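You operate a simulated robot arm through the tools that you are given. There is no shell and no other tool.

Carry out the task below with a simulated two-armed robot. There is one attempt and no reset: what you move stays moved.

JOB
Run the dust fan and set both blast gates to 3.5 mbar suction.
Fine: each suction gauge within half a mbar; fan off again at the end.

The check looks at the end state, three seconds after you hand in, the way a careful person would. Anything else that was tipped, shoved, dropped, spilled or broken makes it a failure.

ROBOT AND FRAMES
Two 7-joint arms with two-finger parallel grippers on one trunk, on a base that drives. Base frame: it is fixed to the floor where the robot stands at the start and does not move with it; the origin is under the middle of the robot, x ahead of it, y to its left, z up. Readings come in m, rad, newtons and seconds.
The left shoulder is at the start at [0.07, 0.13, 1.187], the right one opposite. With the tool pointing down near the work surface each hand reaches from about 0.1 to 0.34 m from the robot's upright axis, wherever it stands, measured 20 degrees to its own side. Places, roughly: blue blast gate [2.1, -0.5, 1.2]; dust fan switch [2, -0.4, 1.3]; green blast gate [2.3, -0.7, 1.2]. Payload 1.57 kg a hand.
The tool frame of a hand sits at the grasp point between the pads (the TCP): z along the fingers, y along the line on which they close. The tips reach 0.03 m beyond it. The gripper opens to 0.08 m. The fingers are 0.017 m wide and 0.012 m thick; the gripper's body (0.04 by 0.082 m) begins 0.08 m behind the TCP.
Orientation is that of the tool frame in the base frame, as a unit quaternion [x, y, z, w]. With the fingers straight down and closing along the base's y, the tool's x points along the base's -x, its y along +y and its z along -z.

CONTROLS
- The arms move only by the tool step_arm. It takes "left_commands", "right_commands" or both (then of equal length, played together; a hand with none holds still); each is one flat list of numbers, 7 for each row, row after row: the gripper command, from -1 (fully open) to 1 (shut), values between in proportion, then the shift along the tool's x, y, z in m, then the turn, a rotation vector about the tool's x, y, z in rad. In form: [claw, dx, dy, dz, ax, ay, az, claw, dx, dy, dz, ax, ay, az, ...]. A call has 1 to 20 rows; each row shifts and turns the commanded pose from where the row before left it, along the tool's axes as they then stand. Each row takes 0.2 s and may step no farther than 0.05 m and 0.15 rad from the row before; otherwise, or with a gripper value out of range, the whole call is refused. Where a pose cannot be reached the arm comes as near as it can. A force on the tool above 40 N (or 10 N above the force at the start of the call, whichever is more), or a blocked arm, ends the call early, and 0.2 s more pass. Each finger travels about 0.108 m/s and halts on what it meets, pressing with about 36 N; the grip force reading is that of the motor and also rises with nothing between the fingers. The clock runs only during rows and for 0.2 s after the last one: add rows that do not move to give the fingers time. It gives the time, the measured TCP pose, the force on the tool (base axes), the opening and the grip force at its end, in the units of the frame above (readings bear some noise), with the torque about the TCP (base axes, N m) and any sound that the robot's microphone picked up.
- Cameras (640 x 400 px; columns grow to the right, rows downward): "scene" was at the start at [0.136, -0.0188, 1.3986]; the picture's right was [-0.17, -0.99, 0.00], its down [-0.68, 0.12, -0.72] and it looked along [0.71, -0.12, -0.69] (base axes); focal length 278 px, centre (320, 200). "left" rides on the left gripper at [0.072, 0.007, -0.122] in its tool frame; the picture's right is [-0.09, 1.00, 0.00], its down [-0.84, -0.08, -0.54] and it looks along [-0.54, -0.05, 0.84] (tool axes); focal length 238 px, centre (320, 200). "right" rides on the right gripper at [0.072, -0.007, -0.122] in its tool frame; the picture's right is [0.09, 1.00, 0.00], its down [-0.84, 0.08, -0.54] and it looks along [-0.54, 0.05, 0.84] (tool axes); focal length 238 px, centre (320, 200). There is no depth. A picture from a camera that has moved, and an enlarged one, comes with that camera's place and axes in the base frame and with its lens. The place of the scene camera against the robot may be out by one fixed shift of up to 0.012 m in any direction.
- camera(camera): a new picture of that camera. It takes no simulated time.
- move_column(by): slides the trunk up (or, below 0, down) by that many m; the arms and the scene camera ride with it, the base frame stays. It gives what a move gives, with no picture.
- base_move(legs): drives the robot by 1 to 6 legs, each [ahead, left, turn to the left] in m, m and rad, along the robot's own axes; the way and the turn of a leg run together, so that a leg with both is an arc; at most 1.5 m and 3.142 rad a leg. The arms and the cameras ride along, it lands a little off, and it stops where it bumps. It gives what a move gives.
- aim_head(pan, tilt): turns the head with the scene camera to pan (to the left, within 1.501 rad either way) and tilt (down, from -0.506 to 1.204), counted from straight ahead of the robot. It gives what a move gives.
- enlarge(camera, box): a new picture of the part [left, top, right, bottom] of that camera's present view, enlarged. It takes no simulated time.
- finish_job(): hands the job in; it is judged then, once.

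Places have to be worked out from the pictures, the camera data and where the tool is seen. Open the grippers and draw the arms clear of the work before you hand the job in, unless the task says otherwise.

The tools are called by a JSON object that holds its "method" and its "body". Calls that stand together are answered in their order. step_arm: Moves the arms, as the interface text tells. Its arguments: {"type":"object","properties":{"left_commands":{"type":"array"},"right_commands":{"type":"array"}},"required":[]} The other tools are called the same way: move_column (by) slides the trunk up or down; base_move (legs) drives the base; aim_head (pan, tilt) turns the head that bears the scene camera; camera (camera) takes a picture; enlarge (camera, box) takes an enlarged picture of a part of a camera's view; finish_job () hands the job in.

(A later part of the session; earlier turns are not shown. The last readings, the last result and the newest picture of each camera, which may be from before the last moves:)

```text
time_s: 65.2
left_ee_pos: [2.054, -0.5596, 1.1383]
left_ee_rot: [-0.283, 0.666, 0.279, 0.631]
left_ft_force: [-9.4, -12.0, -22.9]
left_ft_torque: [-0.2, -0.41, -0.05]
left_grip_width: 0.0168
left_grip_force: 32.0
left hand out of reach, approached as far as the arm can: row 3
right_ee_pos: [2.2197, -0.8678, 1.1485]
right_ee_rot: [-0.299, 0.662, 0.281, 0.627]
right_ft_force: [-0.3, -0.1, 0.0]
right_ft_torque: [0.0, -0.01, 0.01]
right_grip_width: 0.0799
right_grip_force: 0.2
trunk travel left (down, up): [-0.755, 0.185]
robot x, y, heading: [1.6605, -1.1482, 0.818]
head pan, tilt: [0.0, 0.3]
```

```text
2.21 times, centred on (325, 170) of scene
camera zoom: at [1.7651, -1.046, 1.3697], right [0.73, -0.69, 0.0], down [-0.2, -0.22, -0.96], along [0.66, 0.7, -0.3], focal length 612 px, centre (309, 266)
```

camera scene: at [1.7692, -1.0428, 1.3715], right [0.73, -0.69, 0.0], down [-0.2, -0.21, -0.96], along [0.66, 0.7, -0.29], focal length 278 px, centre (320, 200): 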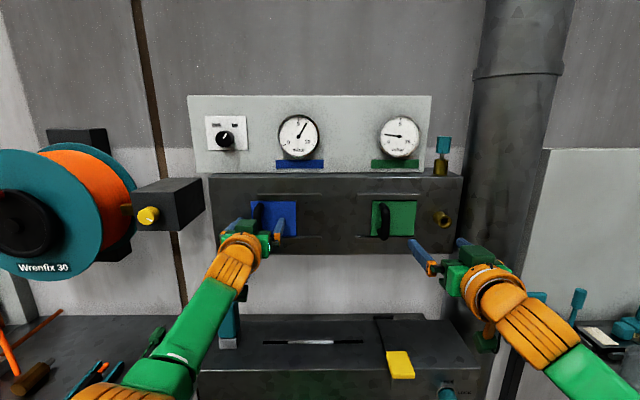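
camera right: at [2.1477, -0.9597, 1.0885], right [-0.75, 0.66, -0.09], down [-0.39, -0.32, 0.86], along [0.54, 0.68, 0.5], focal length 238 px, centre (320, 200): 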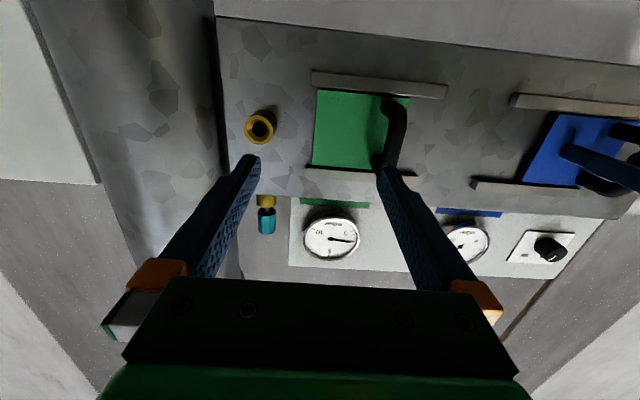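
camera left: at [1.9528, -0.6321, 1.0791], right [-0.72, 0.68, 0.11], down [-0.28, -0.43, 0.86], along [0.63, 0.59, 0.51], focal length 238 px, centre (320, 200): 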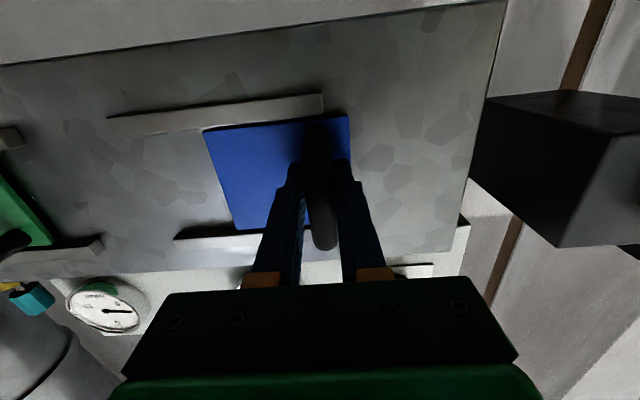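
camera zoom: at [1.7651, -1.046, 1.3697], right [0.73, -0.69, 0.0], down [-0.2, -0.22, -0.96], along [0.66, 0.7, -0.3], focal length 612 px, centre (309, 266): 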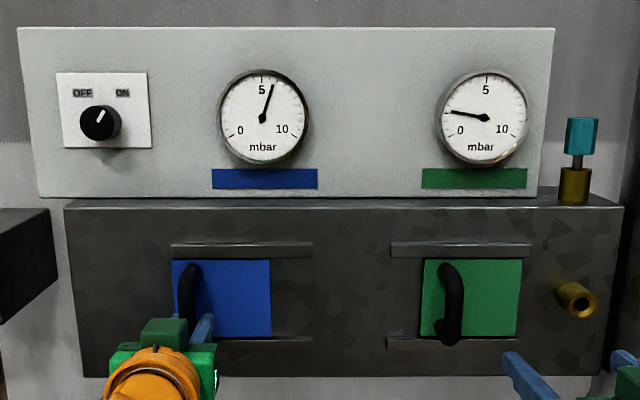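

Blue dropped to about 5.8 with 14 mm of travel, green now 1.6. The arm is at its limit and sagging, so I lift it slightly and use a sideways base move with the bar held to slide the gate further.

{"method": "step_arm", "body": {"left_commands": [0.8, -0.007, 0, 0, 0, 0, 0, 0.8, 0, 0, 0, 0, 0, 0]}}

{"method": "base_move", "body": {"legs": [[0, -0.012, 0]]}}

{"method": "step_arm", "body": {"left_commands": [0.8, 0, 0, 0, 0, 0, 0, 0.8, 0, 0, 0, 0, 0, 0, 0.8, 0, 0, 0, 0, 0, 0, 0.8, 0, 0, 0, 0, 0, 0]}}

{"method": "enlarge", "body": {"camera": "scene", "box": [180, 80, 470, 260]}}

```text
time_s: 65.8
left_ee_pos: [2.0555, -0.5564, 1.1448]
left_ee_rot: [-0.283, 0.665, 0.279, 0.632]
left_ft_force: [-7.5, -7.8, -26.1]
left_ft_torque: [-0.34, -0.44, -0.01]
left_grip_width: 0.0168
left_grip_force: 31.5
right_ee_pos: [2.2205, -0.865, 1.1475]
right_ee_rot: [-0.3, 0.663, 0.281, 0.626]
right_ft_force: [-0.4, 1.4, -0.9]
right_ft_torque: [0.02, 0.01, -0.02]
right_grip_width: 0.0798
right_grip_force: 0.1
trunk travel left (down, up): [-0.755, 0.185]
robot x, y, heading: [1.6626, -1.1421, 0.817]
head pan, tilt: [0.0, 0.3]
```

```text
time_s: 66.5
left_ee_pos: [2.0652, -0.5652, 1.1463]
left_ee_rot: [-0.282, 0.665, 0.279, 0.633]
left_ft_force: [-3.9, -7.2, -23.3]
left_ft_torque: [-0.53, -0.22, -0.07]
left_grip_width: 0.017
left_grip_force: 32.0
right_ee_pos: [2.2291, -0.8725, 1.1472]
right_ee_rot: [-0.3, 0.664, 0.279, 0.625]
right_ft_force: [0.3, 0.5, 0.2]
right_ft_torque: [0.0, 0.0, -0.03]
right_grip_width: 0.08
right_grip_force: 0.1
trunk travel left (down, up): [-0.755, 0.185]
robot x, y, heading: [1.6729, -1.1548, 0.817]
head pan, tilt: [0.0, 0.3]
```

```text
time_s: 67.5
left_ee_pos: [2.0646, -0.5663, 1.1472]
left_ee_rot: [-0.282, 0.665, 0.28, 0.633]
left_ft_force: [2.2, 4.4, -1.2]
left_ft_torque: [-0.79, -0.03, -0.02]
left_grip_width: 0.0168
left_grip_force: 31.9
right_ee_pos: [2.2304, -0.8727, 1.147]
right_ee_rot: [-0.3, 0.663, 0.28, 0.626]
right_ft_force: [0.3, 0.0, -0.1]
right_ft_torque: [0.02, -0.01, 0.01]
right_grip_width: 0.0802
right_grip_force: 0.1
trunk travel left (down, up): [-0.755, 0.185]
robot x, y, heading: [1.6719, -1.1574, 0.82]
head pan, tilt: [0.0, 0.3]
```

```text
2.21 times, centred on (325, 170) of scene
camera zoom: at [1.7766, -1.0509, 1.3696], right [0.73, -0.69, 0.0], down [-0.2, -0.22, -0.95], along [0.66, 0.69, -0.3], focal length 612 px, centre (309, 266)
```

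zoom: 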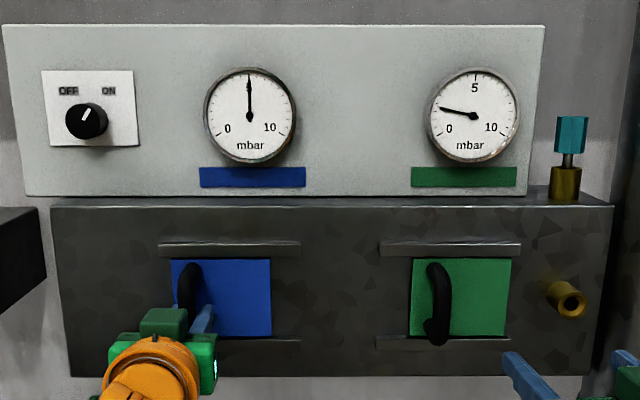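

Blue is now 5.0 and green 1.8 (weak coupling). I slide blue another 14 mm right.

{"method": "base_move", "body": {"legs": [[0, -0.014, 0]]}}

{"method": "step_arm", "body": {"left_commands": [0.8, 0, 0, 0, 0, 0, 0, 0.8, 0, 0, 0, 0, 0, 0, 0.8, 0, 0, 0, 0, 0, 0, 0.8, 0, 0, 0, 0, 0, 0, 0.8, 0, 0, 0, 0, 0, 0]}}

{"method": "enlarge", "body": {"camera": "scene", "box": [180, 80, 470, 260]}}

```text
time_s: 68.3
left_ee_pos: [2.0756, -0.5764, 1.1453]
left_ee_rot: [-0.281, 0.665, 0.279, 0.633]
left_ft_force: [4.4, 3.8, -0.8]
left_ft_torque: [-0.55, 0.03, -0.19]
left_grip_width: 0.0167
left_grip_force: 32.0
right_ee_pos: [2.2416, -0.8832, 1.1466]
right_ee_rot: [-0.299, 0.663, 0.28, 0.626]
right_ft_force: [-0.1, -0.1, 1.1]
right_ft_torque: [0.01, 0.0, -0.01]
right_grip_width: 0.0797
right_grip_force: 0.1
trunk travel left (down, up): [-0.755, 0.185]
robot x, y, heading: [1.683, -1.1638, 0.812]
head pan, tilt: [0.0, 0.3]
```

```text
time_s: 69.5
left_ee_pos: [2.0767, -0.5757, 1.1448]
left_ee_rot: [-0.281, 0.665, 0.279, 0.633]
left_ft_force: [4.1, 6.4, -0.3]
left_ft_torque: [-0.49, -0.27, 0.03]
left_grip_width: 0.0167
left_grip_force: 31.9
right_ee_pos: [2.2415, -0.883, 1.1476]
right_ee_rot: [-0.299, 0.663, 0.28, 0.627]
right_ft_force: [-0.1, 0.0, 0.1]
right_ft_torque: [-0.01, 0.01, 0.04]
right_grip_width: 0.0801
right_grip_force: 0.1
trunk travel left (down, up): [-0.755, 0.185]
robot x, y, heading: [1.6778, -1.1616, 0.812]
head pan, tilt: [0.0, 0.3]
```

```text
2.21 times, centred on (325, 170) of scene
camera zoom: at [1.7871, -1.0606, 1.3696], right [0.73, -0.69, 0.0], down [-0.2, -0.22, -0.95], along [0.66, 0.69, -0.3], focal length 612 px, centre (309, 266)
```

zoom: 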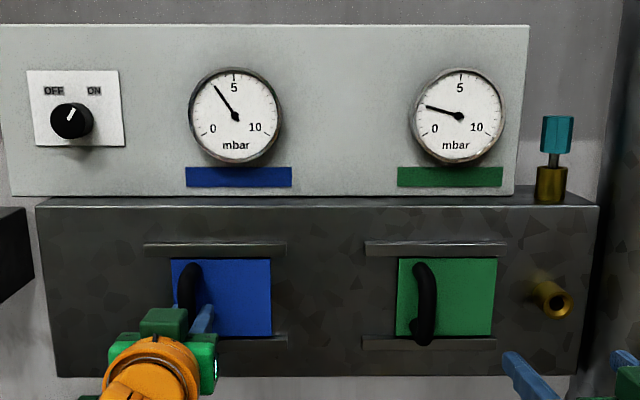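

Blue now reads about 3.5, green about 2.0. Since opening green will pull blue down a bit, I nudge blue 2.5 mm left with the arm and recheck.

{"method": "step_arm", "body": {"left_commands": [0.8, 0, 0.0025, 0, 0, 0, 0, 0.8, 0, 0, 0, 0, 0, 0, 0.8, 0, 0, 0, 0, 0, 0, 0.8, 0, 0, 0, 0, 0, 0, 0.8, 0, 0, 0, 0, 0, 0, 0.8, 0, 0, 0, 0, 0, 0]}}

{"method": "enlarge", "body": {"camera": "scene", "box": [180, 80, 470, 260]}}

```text
time_s: 70.9
left_ee_pos: [2.075, -0.5744, 1.1463]
left_ee_rot: [-0.281, 0.666, 0.278, 0.633]
left_ft_force: [1.6, -0.2, -9.1]
left_ft_torque: [-0.5, -0.32, 0.05]
left_grip_width: 0.0168
left_grip_force: 32.0
right_ee_pos: [2.242, -0.8836, 1.1464]
right_ee_rot: [-0.3, 0.664, 0.28, 0.625]
right_ft_force: [0.7, -0.6, 0.2]
right_ft_torque: [-0.01, 0.01, 0.02]
right_grip_width: 0.08
right_grip_force: 0.1
trunk travel left (down, up): [-0.755, 0.185]
robot x, y, heading: [1.6807, -1.1647, 0.817]
head pan, tilt: [0.0, 0.3]
```

```text
2.21 times, centred on (325, 170) of scene
camera zoom: at [1.788, -1.0614, 1.3695], right [0.73, -0.69, 0.0], down [-0.21, -0.22, -0.95], along [0.65, 0.69, -0.3], focal length 612 px, centre (309, 266)
```

zoom: 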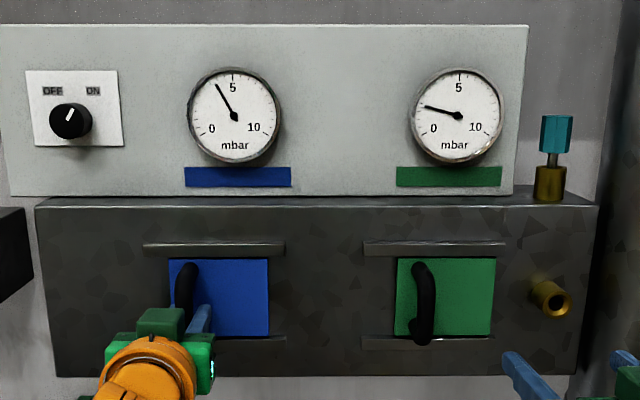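

Blue is about 3.7 as intended. I release the bar and back the base off 12 cm to rearrange for the green gate.

{"method": "step_arm", "body": {"left_commands": [-1, 0, 0, 0, 0, 0, 0, -1, 0, 0, 0, 0, 0, 0, -1, 0, 0, 0, 0, 0, 0, -1, 0, 0, 0, 0, 0, 0]}}

{"method": "base_move", "body": {"legs": [[-0.12, 0, 0]]}}

{"method": "camera", "body": {"camera": "scene"}}

{"method": "enlarge", "body": {"camera": "scene", "box": [190, 80, 450, 242]}}

```text
time_s: 71.9
left_ee_pos: [2.0728, -0.5763, 1.1489]
left_ee_rot: [-0.279, 0.664, 0.279, 0.635]
left_ft_force: [-0.6, 0.2, -0.2]
left_ft_torque: [0.04, -0.03, -0.01]
left_grip_width: 0.0798
left_grip_force: 0.1
right_ee_pos: [2.2395, -0.8862, 1.1482]
right_ee_rot: [-0.299, 0.662, 0.281, 0.627]
right_ft_force: [0.5, 0.2, -0.2]
right_ft_torque: [0.0, 0.01, -0.03]
right_grip_width: 0.0799
right_grip_force: 0.0
trunk travel left (down, up): [-0.755, 0.185]
robot x, y, heading: [1.6782, -1.1636, 0.812]
head pan, tilt: [0.0, 0.3]
```

```text
time_s: 73.1
left_ee_pos: [1.995, -0.6622, 1.147]
left_ee_rot: [-0.28, 0.664, 0.279, 0.635]
left_ft_force: [0.5, -0.3, -0.3]
left_ft_torque: [-0.04, 0.0, -0.02]
left_grip_width: 0.0802
left_grip_force: 0.1
right_ee_pos: [2.1602, -0.9717, 1.1465]
right_ee_rot: [-0.298, 0.663, 0.28, 0.626]
right_ft_force: [0.2, 0.7, -0.6]
right_ft_torque: [0.03, 0.04, -0.02]
right_grip_width: 0.0799
right_grip_force: 0.1
trunk travel left (down, up): [-0.755, 0.185]
robot x, y, heading: [1.5983, -1.2529, 0.81]
head pan, tilt: [0.0, 0.3]
```

```text
taken
camera scene: at [1.7059, -1.1489, 1.3698], right [0.73, -0.69, 0.0], down [-0.21, -0.22, -0.95], along [0.66, 0.69, -0.3], focal length 278 px, centre (320, 200)
```

scene: 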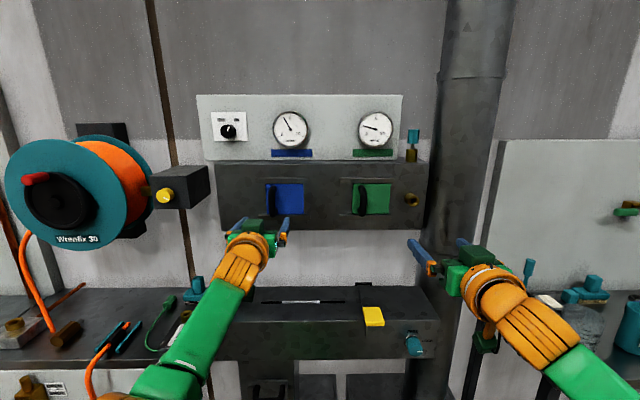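

```text
2.46 times, centred on (320, 161) of scene
camera zoom: at [1.7059, -1.1489, 1.3698], right [0.73, -0.69, 0.0], down [-0.21, -0.22, -0.95], along [0.66, 0.69, -0.3], focal length 683 px, centre (320, 296)
```

zoom: 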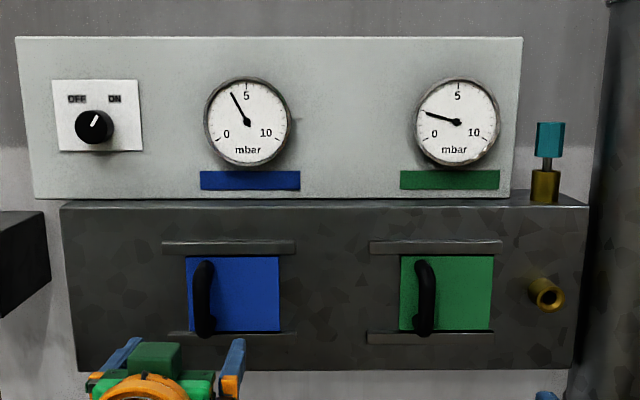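

Gauges: blue 3.7, green about 2.0. For green I'll use the right hand, so the left must fold back; I pitch it nose-down while drawing it back in free space.

{"method": "step_arm", "body": {"left_commands": [-1, 0, 0, -0.02, 0, 0.12, 0, -1, 0, 0, -0.025, 0, 0.12, 0, -1, 0, 0, -0.025, 0, 0.12, 0, -1, 0, 0, -0.025, 0, 0.12, 0, -1, 0, 0, -0.025, 0, 0.12, 0, -1, 0, 0, -0.025, 0, 0.12, 0, -1, 0, 0, 0, 0, 0, 0]}}

{"method": "camera", "body": {"camera": "scene"}}

```text
time_s: 74.7
left_ee_pos: [1.9023, -0.7627, 1.1984]
left_ee_rot: [-0.36, 0.845, 0.163, 0.36]
left_ft_force: [0.1, 0.1, 0.2]
left_ft_torque: [-0.02, 0.01, 0.02]
left_grip_width: 0.08
left_grip_force: 0.0
right_ee_pos: [2.1594, -0.9737, 1.1484]
right_ee_rot: [-0.298, 0.663, 0.28, 0.627]
right_ft_force: [0.1, 0.7, -0.3]
right_ft_torque: [-0.04, 0.0, 0.01]
right_grip_width: 0.0796
right_grip_force: 0.0
trunk travel left (down, up): [-0.755, 0.185]
robot x, y, heading: [1.6064, -1.2486, 0.812]
head pan, tilt: [0.0, 0.3]
```

```text
taken
camera scene: at [1.7042, -1.1504, 1.37], right [0.73, -0.69, 0.0], down [-0.2, -0.21, -0.96], along [0.66, 0.69, -0.3], focal length 278 px, centre (320, 200)
```

scene: 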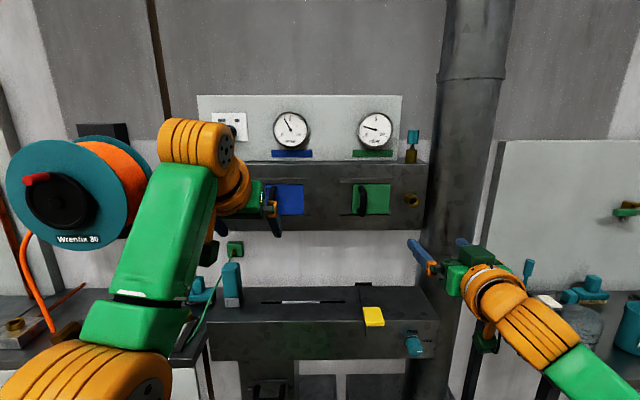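

Folding worked: the left hand is 0.2 m further back. Now I shift the right hand about 9.5 cm left to line up with the green bar.

{"method": "step_arm", "body": {"right_commands": [-1, 0, 0.024, 0, 0, 0, 0, -1, 0, 0.024, 0, 0, 0, 0, -1, 0, 0.024, 0, 0, 0, 0, -1, 0, 0.024, 0, 0, 0, 0, -1, 0, 0, 0, 0, 0, 0]}}

{"method": "camera", "body": {"camera": "right"}}

{"method": "camera", "body": {"camera": "scene"}}

```text
time_s: 75.9
left_ee_pos: [1.9027, -0.7625, 1.1981]
left_ee_rot: [-0.36, 0.845, 0.163, 0.36]
left_ft_force: [0.6, -0.2, -0.9]
left_ft_torque: [-0.05, 0.02, 0.05]
left_grip_width: 0.0799
left_grip_force: 0.0
right_ee_pos: [2.0927, -0.9134, 1.1505]
right_ee_rot: [-0.297, 0.662, 0.28, 0.629]
right_ft_force: [-0.4, 0.3, 1.0]
right_ft_torque: [0.0, -0.02, 0.02]
right_grip_width: 0.0797
right_grip_force: 0.1
right hand out of reach, approached as far as the arm can: row 2
trunk travel left (down, up): [-0.755, 0.185]
robot x, y, heading: [1.5997, -1.2503, 0.816]
head pan, tilt: [0.0, 0.3]
```

```text
taken
camera right: at [2.0134, -1.0098, 1.0865], right [-0.75, 0.66, -0.09], down [-0.39, -0.32, 0.87], along [0.54, 0.68, 0.49], focal length 238 px, centre (320, 200)
```

right: 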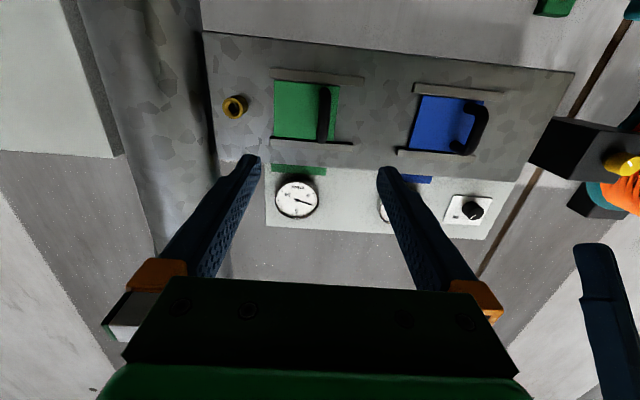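

```text
taken
camera scene: at [1.7041, -1.1513, 1.3701], right [0.73, -0.69, 0.0], down [-0.2, -0.21, -0.96], along [0.66, 0.69, -0.3], focal length 278 px, centre (320, 200)
```

scene: 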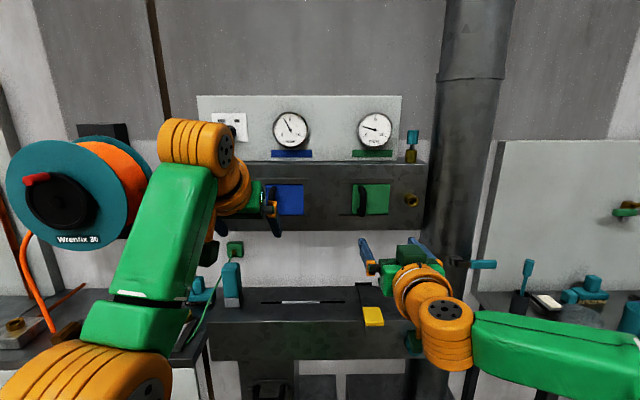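

The green bar is roughly on the right hand's axis (about 7 mm left), 25 cm ahead. I extend the right arm 10 cm, with a small left correction, before moving the base.

{"method": "step_arm", "body": {"right_commands": [-1, 0, 0.003, 0.025, 0, 0, 0, -1, 0, 0.003, 0.025, 0, 0, 0, -1, 0, 0, 0.025, 0, 0, 0, -1, -0.003, 0, 0.025, 0, 0, 0, -1, 0, 0, 0, 0, 0, 0]}}

{"method": "camera", "body": {"camera": "right"}}

```text
time_s: 77.1
left_ee_pos: [1.9029, -0.7614, 1.1984]
left_ee_rot: [-0.36, 0.845, 0.163, 0.36]
left_ft_force: [-0.2, 0.0, 0.9]
left_ft_torque: [-0.01, 0.01, 0.0]
left_grip_width: 0.0801
left_grip_force: 0.0
right_ee_pos: [2.1518, -0.8369, 1.1489]
right_ee_rot: [-0.298, 0.663, 0.28, 0.627]
right_ft_force: [0.5, -0.3, -0.2]
right_ft_torque: [0.02, 0.04, 0.03]
right_grip_width: 0.0803
right_grip_force: 0.1
trunk travel left (down, up): [-0.755, 0.185]
robot x, y, heading: [1.6003, -1.2525, 0.81]
head pan, tilt: [0.0, 0.3]
```

```text
taken
camera right: at [2.0741, -0.9345, 1.0836], right [-0.75, 0.66, -0.09], down [-0.39, -0.32, 0.87], along [0.54, 0.68, 0.49], focal length 238 px, centre (320, 200)
```

right: 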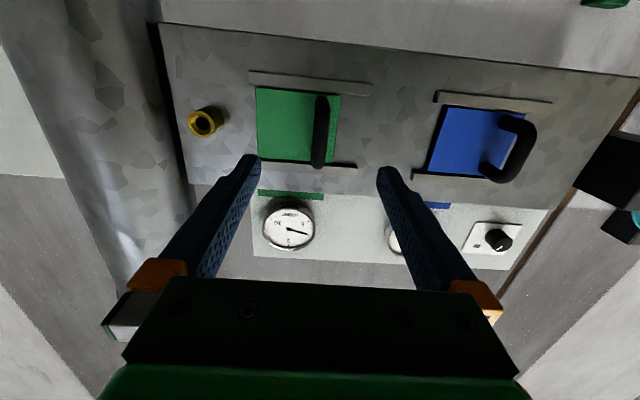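

The bar is centred; it's about 15 cm ahead. I drive 10 cm forward and check.

{"method": "base_move", "body": {"legs": [[0.1, 0, 0]]}}

{"method": "camera", "body": {"camera": "right"}}

{"method": "camera", "body": {"camera": "scene"}}

```text
time_s: 78.3
left_ee_pos: [1.9685, -0.6927, 1.2009]
left_ee_rot: [-0.359, 0.845, 0.163, 0.361]
left_ft_force: [0.1, -0.7, -0.3]
left_ft_torque: [0.0, -0.03, 0.02]
left_grip_width: 0.08
left_grip_force: 0.1
right_ee_pos: [2.2194, -0.7662, 1.1504]
right_ee_rot: [-0.297, 0.662, 0.28, 0.629]
right_ft_force: [-0.8, -0.4, -0.3]
right_ft_torque: [0.0, -0.01, 0.02]
right_grip_width: 0.0801
right_grip_force: 0.1
trunk travel left (down, up): [-0.755, 0.185]
robot x, y, heading: [1.6691, -1.1783, 0.813]
head pan, tilt: [0.0, 0.3]
```

```text
taken
camera right: at [2.1412, -0.8637, 1.0854], right [-0.75, 0.66, -0.09], down [-0.39, -0.32, 0.86], along [0.54, 0.68, 0.49], focal length 238 px, centre (320, 200)
```

right: 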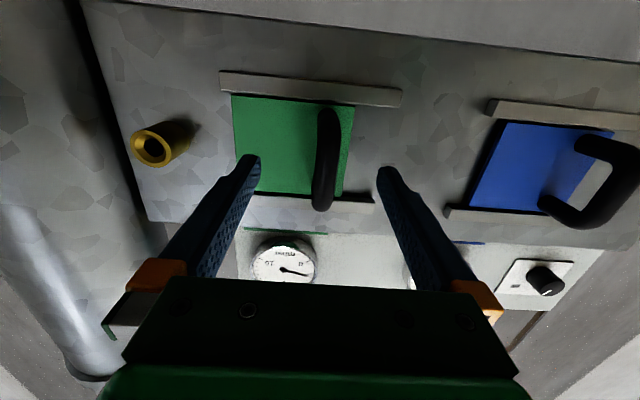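

```text
taken
camera scene: at [1.7704, -1.0808, 1.3706], right [0.73, -0.69, 0.0], down [-0.2, -0.21, -0.96], along [0.66, 0.69, -0.29], focal length 278 px, centre (320, 200)
```

scene: 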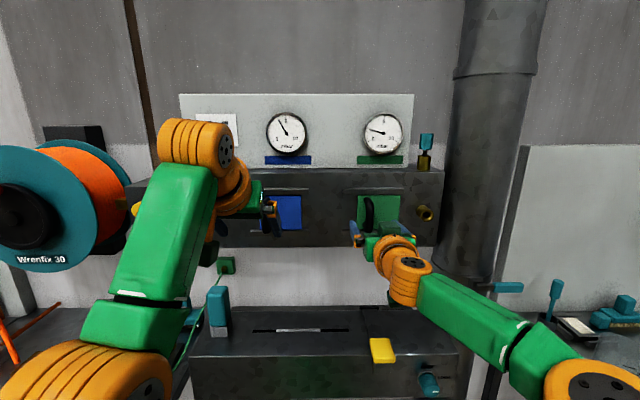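

The bar is about 5 cm ahead and 6 mm left of the axis. I finish with the arm: 3 cm forward and 6 mm left, then close.

{"method": "step_arm", "body": {"right_commands": [-1, 0, 0.006, 0.01, 0, 0, 0, -1, 0, 0, 0.01, 0, 0, 0, -1, 0, 0, 0.01, 0, 0, 0, -1, 0, 0, 0, 0, 0, 0]}}

{"method": "camera", "body": {"camera": "right"}}

```text
time_s: 79.3
left_ee_pos: [1.9711, -0.6896, 1.1993]
left_ee_rot: [-0.36, 0.846, 0.162, 0.36]
left_ft_force: [-0.3, 0.4, 0.6]
left_ft_torque: [0.01, -0.02, -0.02]
left_grip_width: 0.0801
left_grip_force: 0.1
right_ee_pos: [2.2274, -0.7495, 1.1479]
right_ee_rot: [-0.298, 0.662, 0.281, 0.627]
right_ft_force: [0.4, -0.2, 0.3]
right_ft_torque: [-0.01, 0.03, 0.0]
right_grip_width: 0.0796
right_grip_force: 0.1
right hand out of reach, approached as far as the arm can: row 2, 3
trunk travel left (down, up): [-0.755, 0.185]
robot x, y, heading: [1.6729, -1.177, 0.815]
head pan, tilt: [0.0, 0.3]
```

```text
taken
camera right: at [2.1501, -0.8475, 1.0818], right [-0.75, 0.66, -0.09], down [-0.39, -0.32, 0.86], along [0.54, 0.68, 0.49], focal length 238 px, centre (320, 200)
```

right: 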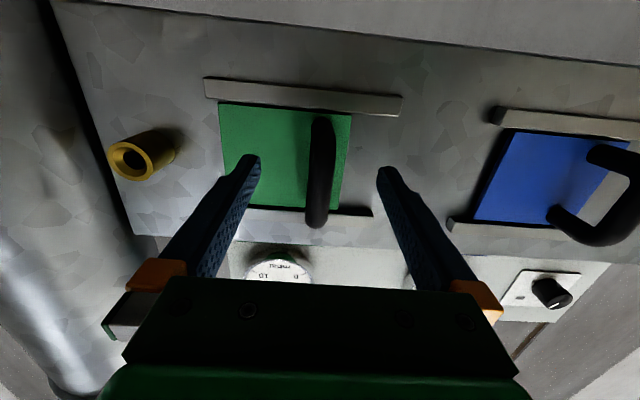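

Bar centred now; the arm reached its limit 2 cm short. I drive the base forward 2 cm and close the right gripper.

{"method": "base_move", "body": {"legs": [[0.02, 0, 0]]}}

{"method": "step_arm", "body": {"right_commands": [0.2, 0, 0, 0, 0, 0, 0, 0.8, 0, 0, 0, 0, 0, 0, 0.8, 0, 0, 0, 0, 0, 0, 0.8, 0, 0, 0, 0, 0, 0]}}

{"method": "camera", "body": {"camera": "right"}}

{"method": "enlarge", "body": {"camera": "scene", "box": [180, 80, 470, 260]}}

```text
time_s: 80.1
left_ee_pos: [1.9815, -0.6788, 1.2014]
left_ee_rot: [-0.36, 0.845, 0.164, 0.361]
left_ft_force: [-0.1, -0.4, 0.2]
left_ft_torque: [0.01, -0.04, 0.01]
left_grip_width: 0.08
left_grip_force: 0.0
right_ee_pos: [2.2399, -0.7386, 1.1498]
right_ee_rot: [-0.297, 0.661, 0.281, 0.629]
right_ft_force: [-0.9, -0.1, 0.2]
right_ft_torque: [0.0, 0.03, -0.02]
right_grip_width: 0.08
right_grip_force: 0.1
trunk travel left (down, up): [-0.755, 0.185]
robot x, y, heading: [1.6804, -1.1628, 0.808]
head pan, tilt: [0.0, 0.3]
```

```text
time_s: 81.1
left_ee_pos: [1.9853, -0.6744, 1.1985]
left_ee_rot: [-0.36, 0.846, 0.162, 0.359]
left_ft_force: [0.9, -0.6, -0.5]
left_ft_torque: [0.02, 0.0, 0.02]
left_grip_width: 0.0801
left_grip_force: 0.1
right_ee_pos: [2.2432, -0.7331, 1.1449]
right_ee_rot: [-0.298, 0.663, 0.279, 0.627]
right_ft_force: [1.1, 2.2, -2.4]
right_ft_torque: [0.04, 0.12, 0.01]
right_grip_width: 0.0166
right_grip_force: 31.8
trunk travel left (down, up): [-0.755, 0.185]
robot x, y, heading: [1.6842, -1.1641, 0.81]
head pan, tilt: [0.0, 0.3]
```

```text
taken
camera right: at [2.1649, -0.8313, 1.0807], right [-0.75, 0.66, -0.09], down [-0.39, -0.32, 0.87], along [0.54, 0.68, 0.49], focal length 238 px, centre (320, 200)
```

right: 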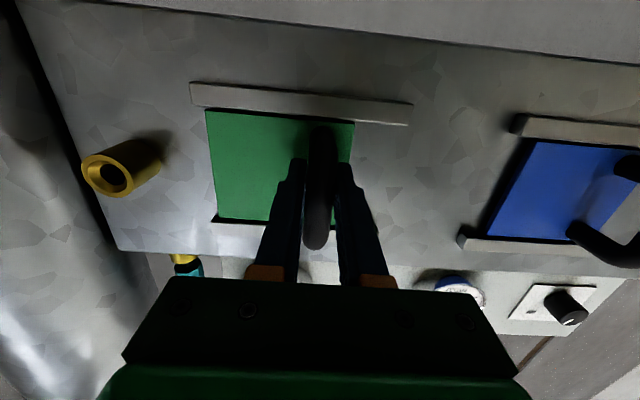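

```text
2.21 times, centred on (325, 170) of scene
camera zoom: at [1.7881, -1.0617, 1.3698], right [0.73, -0.69, 0.0], down [-0.2, -0.22, -0.95], along [0.66, 0.69, -0.3], focal length 612 px, centre (309, 266)
```

zoom: 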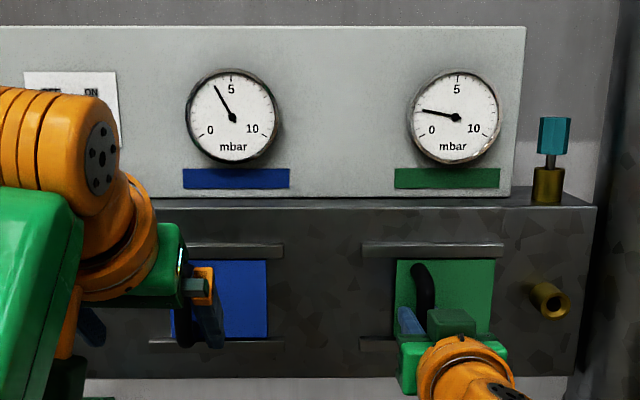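

Green bar is gripped (16.6 mm); blue 3.7, green about 1.9. I slide green left by 12 mm with a base side-step.

{"method": "base_move", "body": {"legs": [[0, 0.012, 0]]}}

{"method": "step_arm", "body": {"right_commands": [0.8, 0, 0, 0, 0, 0, 0, 0.8, 0, 0, 0, 0, 0, 0, 0.8, 0, 0, 0, 0, 0, 0, 0.8, 0, 0, 0, 0, 0, 0, 0.8, 0, 0, 0, 0, 0, 0, 0.8, 0, 0, 0, 0, 0, 0]}}

{"method": "enlarge", "body": {"camera": "scene", "box": [180, 80, 470, 260]}}

```text
time_s: 81.8
left_ee_pos: [1.9784, -0.6659, 1.1984]
left_ee_rot: [-0.36, 0.846, 0.163, 0.359]
left_ft_force: [0.0, -0.2, 1.2]
left_ft_torque: [-0.02, -0.02, 0.02]
left_grip_width: 0.0799
left_grip_force: 0.1
right_ee_pos: [2.2346, -0.7259, 1.1451]
right_ee_rot: [-0.298, 0.664, 0.279, 0.627]
right_ft_force: [0.3, 1.3, -2.6]
right_ft_torque: [-0.45, 0.33, 0.14]
right_grip_width: 0.0167
right_grip_force: 31.9
trunk travel left (down, up): [-0.755, 0.185]
robot x, y, heading: [1.6749, -1.1551, 0.812]
head pan, tilt: [0.0, 0.3]
```

```text
time_s: 83.2
left_ee_pos: [1.9774, -0.6654, 1.1978]
left_ee_rot: [-0.36, 0.845, 0.163, 0.359]
left_ft_force: [-0.3, 0.1, 0.5]
left_ft_torque: [-0.03, 0.0, -0.01]
left_grip_width: 0.0801
left_grip_force: 0.0
right_ee_pos: [2.235, -0.7256, 1.1457]
right_ee_rot: [-0.298, 0.664, 0.279, 0.627]
right_ft_force: [2.6, 1.9, -0.5]
right_ft_torque: [-0.03, 0.19, -0.05]
right_grip_width: 0.0165
right_grip_force: 32.1
trunk travel left (down, up): [-0.755, 0.185]
robot x, y, heading: [1.6739, -1.156, 0.813]
head pan, tilt: [0.0, 0.3]
```

```text
2.21 times, centred on (325, 170) of scene
camera zoom: at [1.7799, -1.0542, 1.3699], right [0.73, -0.69, 0.0], down [-0.2, -0.22, -0.95], along [0.66, 0.69, -0.3], focal length 612 px, centre (309, 266)
```

zoom: 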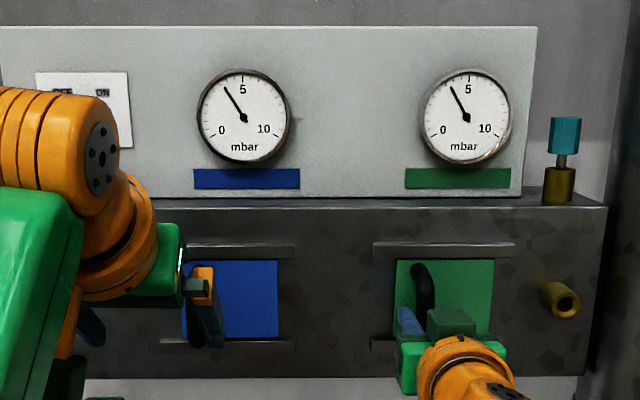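

Green jumped to about 4.0. Let me read both precisely with close zooms.

{"method": "enlarge", "body": {"camera": "scene", "box": [265, 105, 325, 160]}}

{"method": "enlarge", "body": {"camera": "scene", "box": [365, 105, 425, 160]}}

```text
7.27 times, centred on (295, 132) of scene
camera zoom: at [1.7799, -1.0542, 1.3699], right [0.73, -0.69, 0.0], down [-0.2, -0.22, -0.95], along [0.66, 0.69, -0.3], focal length 2018 px, centre (502, 691)
```

zoom: 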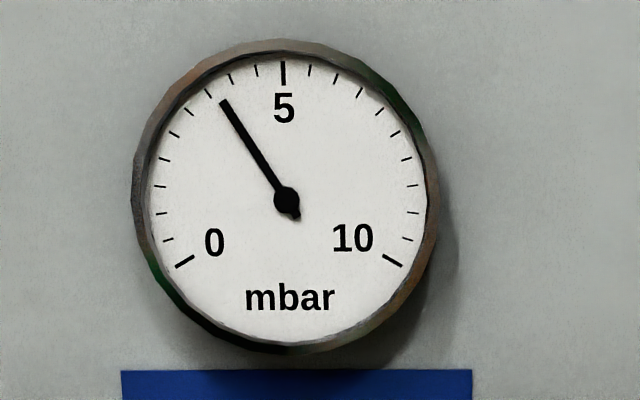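

```text
7.27 times, centred on (395, 132) of scene
camera zoom: at [1.7799, -1.0542, 1.3699], right [0.73, -0.69, 0.0], down [-0.2, -0.22, -0.95], along [0.66, 0.69, -0.3], focal length 2018 px, centre (-226, 691)
```

zoom: 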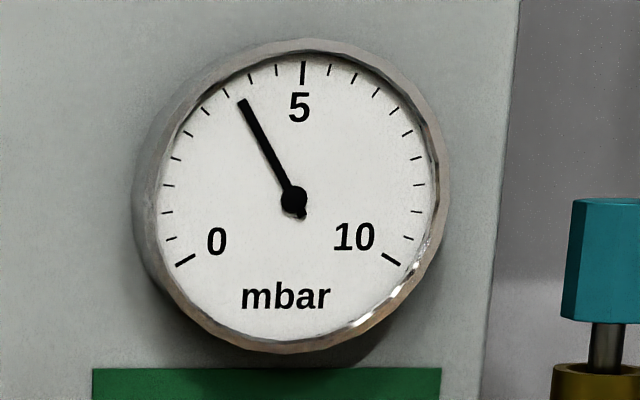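

Against the tick marks, blue reads about 3.65 and green about 3.7, both inside tolerance. I release the green bar and watch that the readings stay settled.

{"method": "step_arm", "body": {"right_commands": [-1, 0, 0, 0, 0, 0, 0, -1, 0, 0, 0, 0, 0, 0, -1, 0, 0, 0, 0, 0, 0, -1, 0, 0, 0, 0, 0, 0, -1, 0, 0, 0, 0, 0, 0, -1, 0, 0, 0, 0, 0, 0, -1, 0, 0, 0, 0, 0, 0, -1, 0, 0, 0, 0, 0, 0]}}

{"method": "enlarge", "body": {"camera": "scene", "box": [265, 105, 325, 160]}}

{"method": "enlarge", "body": {"camera": "scene", "box": [365, 105, 425, 160]}}

{"method": "camera", "body": {"camera": "right"}}

```text
time_s: 85.0
left_ee_pos: [1.9754, -0.6678, 1.1988]
left_ee_rot: [-0.359, 0.846, 0.163, 0.36]
left_ft_force: [-0.6, -0.7, 0.3]
left_ft_torque: [0.03, 0.0, 0.0]
left_grip_width: 0.0799
left_grip_force: 0.0
right_ee_pos: [2.2332, -0.7269, 1.1467]
right_ee_rot: [-0.298, 0.663, 0.28, 0.627]
right_ft_force: [-0.3, 0.4, -0.2]
right_ft_torque: [0.02, 0.01, 0.02]
right_grip_width: 0.0802
right_grip_force: 0.0
trunk travel left (down, up): [-0.755, 0.185]
robot x, y, heading: [1.6757, -1.1601, 0.811]
head pan, tilt: [0.0, 0.3]
```

```text
7.27 times, centred on (295, 132) of scene
camera zoom: at [1.7781, -1.0554, 1.3701], right [0.73, -0.69, 0.0], down [-0.2, -0.21, -0.96], along [0.66, 0.69, -0.3], focal length 2018 px, centre (502, 691)
```

zoom: 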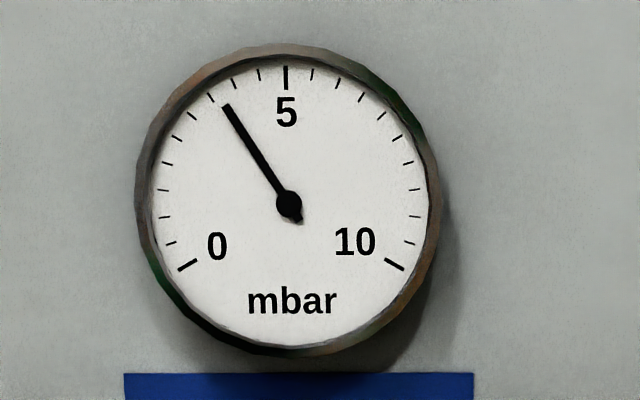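

```text
7.27 times, centred on (395, 132) of scene
camera zoom: at [1.7781, -1.0554, 1.3701], right [0.73, -0.69, 0.0], down [-0.2, -0.21, -0.96], along [0.66, 0.69, -0.3], focal length 2018 px, centre (-226, 691)
```

zoom: 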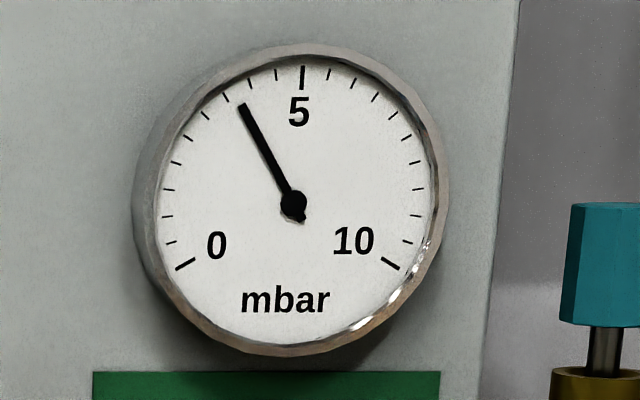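

```text
taken
camera right: at [2.155, -0.8244, 1.0817], right [-0.75, 0.66, -0.1], down [-0.39, -0.32, 0.87], along [0.54, 0.68, 0.49], focal length 238 px, centre (320, 200)
```

right: 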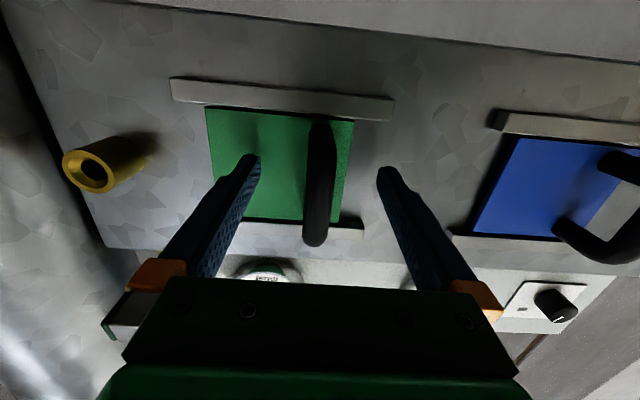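

Both readings hold (about 3.65 each). I back the base off 13 cm, clear of the panel, then raise the trunk for switching the fan off.

{"method": "base_move", "body": {"legs": [[-0.13, 0, 0]]}}

{"method": "move_column", "body": {"by": 0.175}}

{"method": "camera", "body": {"camera": "scene"}}

```text
time_s: 86.3
left_ee_pos: [1.8892, -0.7581, 1.1981]
left_ee_rot: [-0.36, 0.846, 0.162, 0.358]
left_ft_force: [0.3, 0.8, -1.0]
left_ft_torque: [-0.03, 0.03, 0.0]
left_grip_width: 0.0804
left_grip_force: 0.1
right_ee_pos: [2.1459, -0.817, 1.1444]
right_ee_rot: [-0.298, 0.663, 0.28, 0.627]
right_ft_force: [-0.4, 0.0, 0.0]
right_ft_torque: [0.02, -0.03, 0.01]
right_grip_width: 0.0801
right_grip_force: 0.0
trunk travel left (down, up): [-0.755, 0.185]
robot x, y, heading: [1.5885, -1.2503, 0.814]
head pan, tilt: [0.0, 0.3]
```

```text
time_s: 88.2
left_ee_pos: [1.8875, -0.7606, 1.374]
left_ee_rot: [-0.36, 0.845, 0.163, 0.36]
left_ft_force: [0.5, 0.3, 0.4]
left_ft_torque: [-0.01, -0.02, 0.0]
left_grip_width: 0.0801
left_grip_force: 0.2
right_ee_pos: [2.1443, -0.8201, 1.3216]
right_ee_rot: [-0.298, 0.663, 0.279, 0.627]
right_ft_force: [1.0, -0.4, -1.3]
right_ft_torque: [-0.01, -0.03, -0.02]
right_grip_width: 0.08
right_grip_force: 0.0
trunk travel left (down, up): [-0.93, 0.01]
robot x, y, heading: [1.5837, -1.2457, 0.813]
head pan, tilt: [0.0, 0.3]
```

```text
taken
camera scene: at [1.6897, -1.1487, 1.5451], right [0.73, -0.69, 0.0], down [-0.2, -0.21, -0.96], along [0.66, 0.69, -0.3], focal length 278 px, centre (320, 200)
```

scene: 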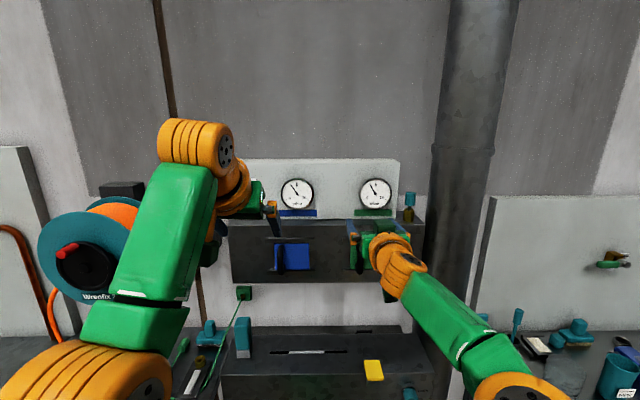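

I unfold the left hand (level, forward, and 8 cm to the left toward the switch) while folding the right hand back.

{"method": "step_arm", "body": {"left_commands": [-1, 0, 0.014, 0.02, 0, -0.12, 0, -1, 0, 0.014, 0.02, 0, -0.12, 0, -1, 0, 0.014, 0.02, 0, -0.12, 0, -1, 0, 0.014, 0.02, 0, -0.12, 0, -1, 0, 0.014, 0.025, 0, -0.12, 0, -1, 0, 0.014, 0.025, 0, -0.12, 0, -1, 0, 0, 0, 0, 0, 0], "right_commands": [-1, 0, 0, -0.02, 0, 0.12, 0, -1, 0, 0, -0.025, 0, 0.12, 0, -1, 0, 0, -0.025, 0, 0.12, 0, -1, 0, 0, -0.025, 0, 0.12, 0, -1, 0, 0, -0.025, 0, 0.12, 0, -1, 0, 0, -0.025, 0, 0.12, 0, -1, 0, 0, 0, 0, 0, 0]}}

{"method": "camera", "body": {"camera": "scene"}}

{"method": "camera", "body": {"camera": "left"}}

```text
time_s: 89.8
left_ee_pos: [1.9052, -0.6198, 1.3193]
left_ee_rot: [-0.279, 0.664, 0.279, 0.635]
left_ft_force: [-0.1, -0.4, -0.5]
left_ft_torque: [0.01, 0.0, -0.03]
left_grip_width: 0.0799
left_grip_force: 0.0
right_ee_pos: [2.0559, -0.9185, 1.3708]
right_ee_rot: [-0.379, 0.841, 0.158, 0.353]
right_ft_force: [-0.3, -0.8, 0.3]
right_ft_torque: [-0.03, 0.01, 0.03]
right_grip_width: 0.0801
right_grip_force: 0.0
trunk travel left (down, up): [-0.93, 0.01]
robot x, y, heading: [1.5832, -1.2498, 0.816]
head pan, tilt: [0.0, 0.3]
```

```text
taken
camera scene: at [1.6896, -1.1488, 1.5451], right [0.73, -0.69, 0.0], down [-0.2, -0.21, -0.96], along [0.66, 0.69, -0.3], focal length 278 px, centre (320, 200)
```

scene: 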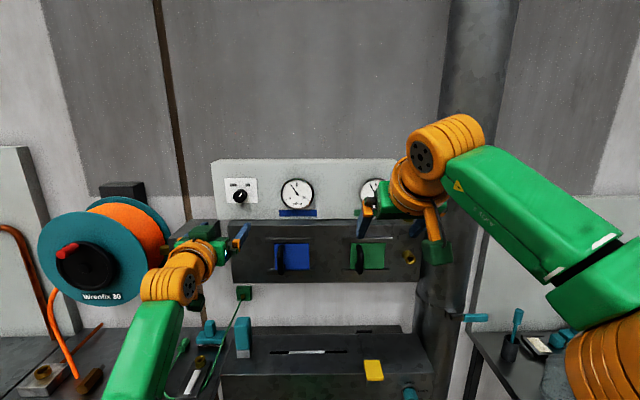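

```text
taken
camera left: at [1.8119, -0.7033, 1.2525], right [-0.72, 0.69, 0.11], down [-0.28, -0.43, 0.86], along [0.63, 0.58, 0.51], focal length 238 px, centre (320, 200)
```

left: 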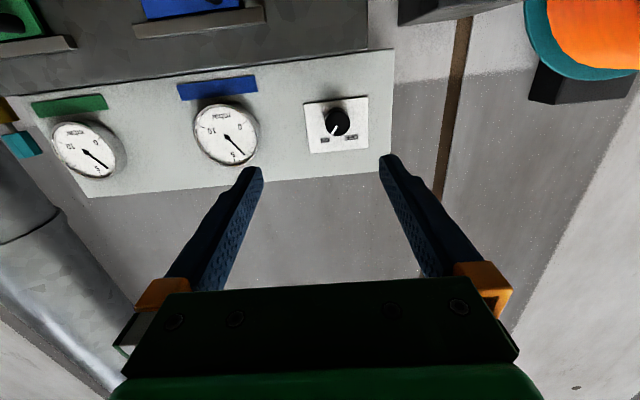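

Left hand is level again, about 2 cm right and 1.5 cm low relative to the knob. I correct that and roll the hand +1.1 rad so that turning back to OFF follows the proven range.

{"method": "step_arm", "body": {"left_commands": [-1, -0.008, 0.01, 0, 0, -0.035, 0, -1, -0.007, 0.01, 0, 0, 0, 0, -1, 0, 0, 0, 0, 0, 0.14, -1, 0, 0, 0, 0, 0, 0.14, -1, 0, 0, 0, 0, 0, 0.14, -1, 0, 0, 0, 0, 0, 0.14, -1, 0, 0, 0, 0, 0, 0.14, -1, 0, 0, 0, 0, 0, 0.14, -1, 0, 0, 0, 0, 0, 0.14, -1, 0, 0, 0, 0, 0, 0.12, -1, 0, 0, 0, 0, 0, 0]}}

{"method": "camera", "body": {"camera": "left"}}

{"method": "camera", "body": {"camera": "scene"}}

```text
time_s: 92.2
left_ee_pos: [1.8908, -0.6049, 1.3369]
left_ee_rot: [0.108, 0.7, 0.58, 0.402]
left_ft_force: [1.1, 0.7, 0.9]
left_ft_torque: [0.02, 0.0, -0.01]
left_grip_width: 0.0802
left_grip_force: 0.1
right_ee_pos: [2.0561, -0.9179, 1.3707]
right_ee_rot: [-0.378, 0.841, 0.157, 0.354]
right_ft_force: [-0.5, -1.1, -0.4]
right_ft_torque: [-0.04, 0.01, -0.03]
right_grip_width: 0.0797
right_grip_force: 0.0
trunk travel left (down, up): [-0.93, 0.01]
robot x, y, heading: [1.5854, -1.247, 0.808]
head pan, tilt: [0.0, 0.3]
```

```text
taken
camera left: at [1.756, -0.6461, 1.3122], right [-0.25, 0.25, 0.94], down [0.2, -0.93, 0.3], along [0.95, 0.26, 0.19], focal length 238 px, centre (320, 200)
```

left: 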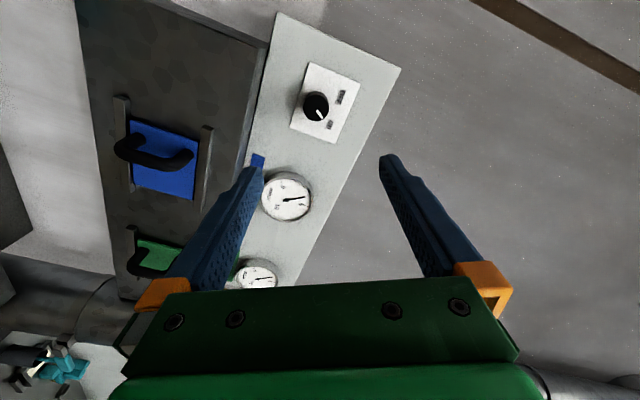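

```text
taken
camera scene: at [1.6897, -1.1487, 1.5451], right [0.73, -0.69, 0.0], down [-0.2, -0.21, -0.96], along [0.66, 0.69, -0.3], focal length 278 px, centre (320, 200)
```

scene: 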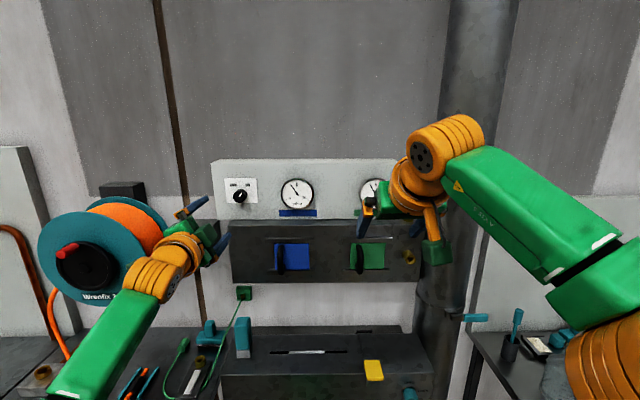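

Knob lies on the left hand's axis, about 21 cm ahead. I drive forward 17 cm.

{"method": "base_move", "body": {"legs": [[0.17, 0, 0]]}}

{"method": "camera", "body": {"camera": "left"}}

{"method": "camera", "body": {"camera": "scene"}}

```text
time_s: 93.7
left_ee_pos: [2.0073, -0.484, 1.3392]
left_ee_rot: [0.108, 0.699, 0.581, 0.403]
left_ft_force: [0.2, -0.7, 0.1]
left_ft_torque: [0.0, 0.04, 0.0]
left_grip_width: 0.0801
left_grip_force: 0.1
right_ee_pos: [2.1714, -0.7978, 1.3735]
right_ee_rot: [-0.377, 0.841, 0.158, 0.356]
right_ft_force: [-0.7, -1.5, 0.1]
right_ft_torque: [-0.03, -0.02, -0.01]
right_grip_width: 0.0802
right_grip_force: 0.0
trunk travel left (down, up): [-0.93, 0.01]
robot x, y, heading: [1.7015, -1.1257, 0.813]
head pan, tilt: [0.0, 0.3]
```

```text
taken
camera left: at [1.8716, -0.5255, 1.3143], right [-0.26, 0.24, 0.94], down [0.2, -0.93, 0.3], along [0.95, 0.26, 0.19], focal length 238 px, centre (320, 200)
```

left: 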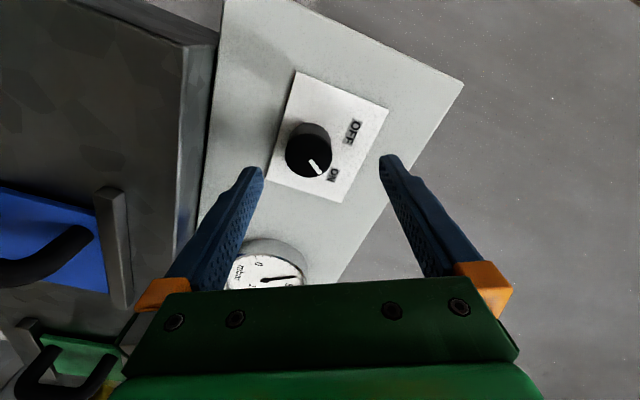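

```text
taken
camera scene: at [1.804, -1.0287, 1.5457], right [0.72, -0.69, 0.0], down [-0.2, -0.21, -0.96], along [0.66, 0.69, -0.29], focal length 278 px, centre (320, 200)
```

scene: 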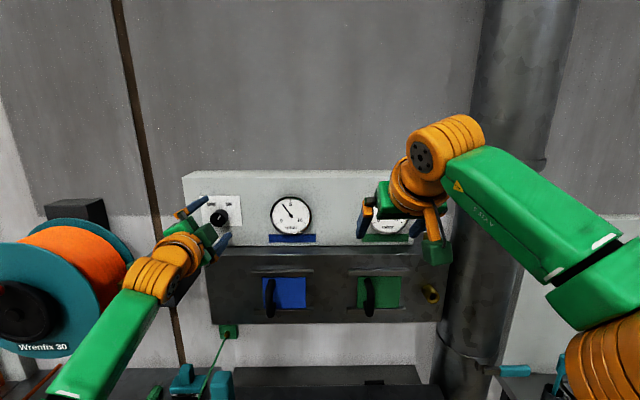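

The knob is about 1 cm low along the closing axis. I correct y by −9 mm, then drive the last 2.6 cm.

{"method": "step_arm", "body": {"left_commands": [-1, -0.001, -0.009, 0, 0, 0, 0, -1, 0, 0, 0, 0, 0, 0]}}

{"method": "base_move", "body": {"legs": [[0.024, 0, 0]]}}

{"method": "camera", "body": {"camera": "left"}}

```text
time_s: 94.3
left_ee_pos: [2.0116, -0.485, 1.3304]
left_ee_rot: [0.108, 0.7, 0.579, 0.403]
left_ft_force: [0.5, -1.1, 0.2]
left_ft_torque: [-0.02, -0.03, -0.03]
left_grip_width: 0.08
left_grip_force: 0.1
right_ee_pos: [2.1729, -0.7948, 1.3715]
right_ee_rot: [-0.377, 0.841, 0.157, 0.355]
right_ft_force: [0.9, -0.5, -0.4]
right_ft_torque: [0.03, 0.01, 0.01]
right_grip_width: 0.0802
right_grip_force: 0.0
trunk travel left (down, up): [-0.93, 0.01]
robot x, y, heading: [1.703, -1.1244, 0.808]
head pan, tilt: [0.0, 0.3]
```

```text
time_s: 95.1
left_ee_pos: [2.0286, -0.4686, 1.3305]
left_ee_rot: [0.108, 0.7, 0.579, 0.404]
left_ft_force: [-0.2, 0.4, 0.4]
left_ft_torque: [-0.01, -0.02, -0.03]
left_grip_width: 0.0798
left_grip_force: 0.1
right_ee_pos: [2.1908, -0.7778, 1.3724]
right_ee_rot: [-0.377, 0.841, 0.156, 0.354]
right_ft_force: [0.3, 0.1, 0.7]
right_ft_torque: [-0.03, -0.01, -0.01]
right_grip_width: 0.08
right_grip_force: 0.1
trunk travel left (down, up): [-0.93, 0.01]
robot x, y, heading: [1.7198, -1.1062, 0.812]
head pan, tilt: [0.0, 0.3]
```

```text
taken
camera left: at [1.8942, -0.5087, 1.3047], right [-0.26, 0.25, 0.94], down [0.2, -0.93, 0.3], along [0.95, 0.26, 0.19], focal length 238 px, centre (320, 200)
```

left: 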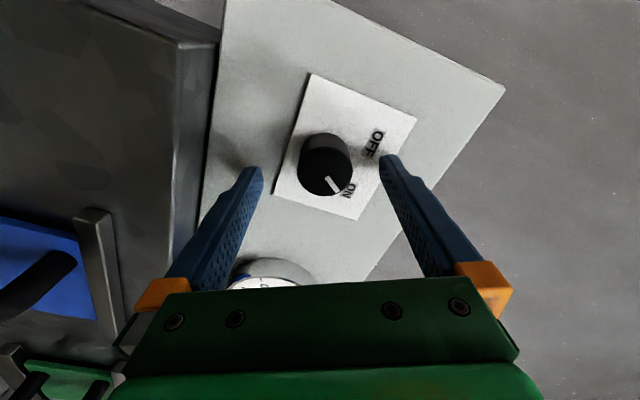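

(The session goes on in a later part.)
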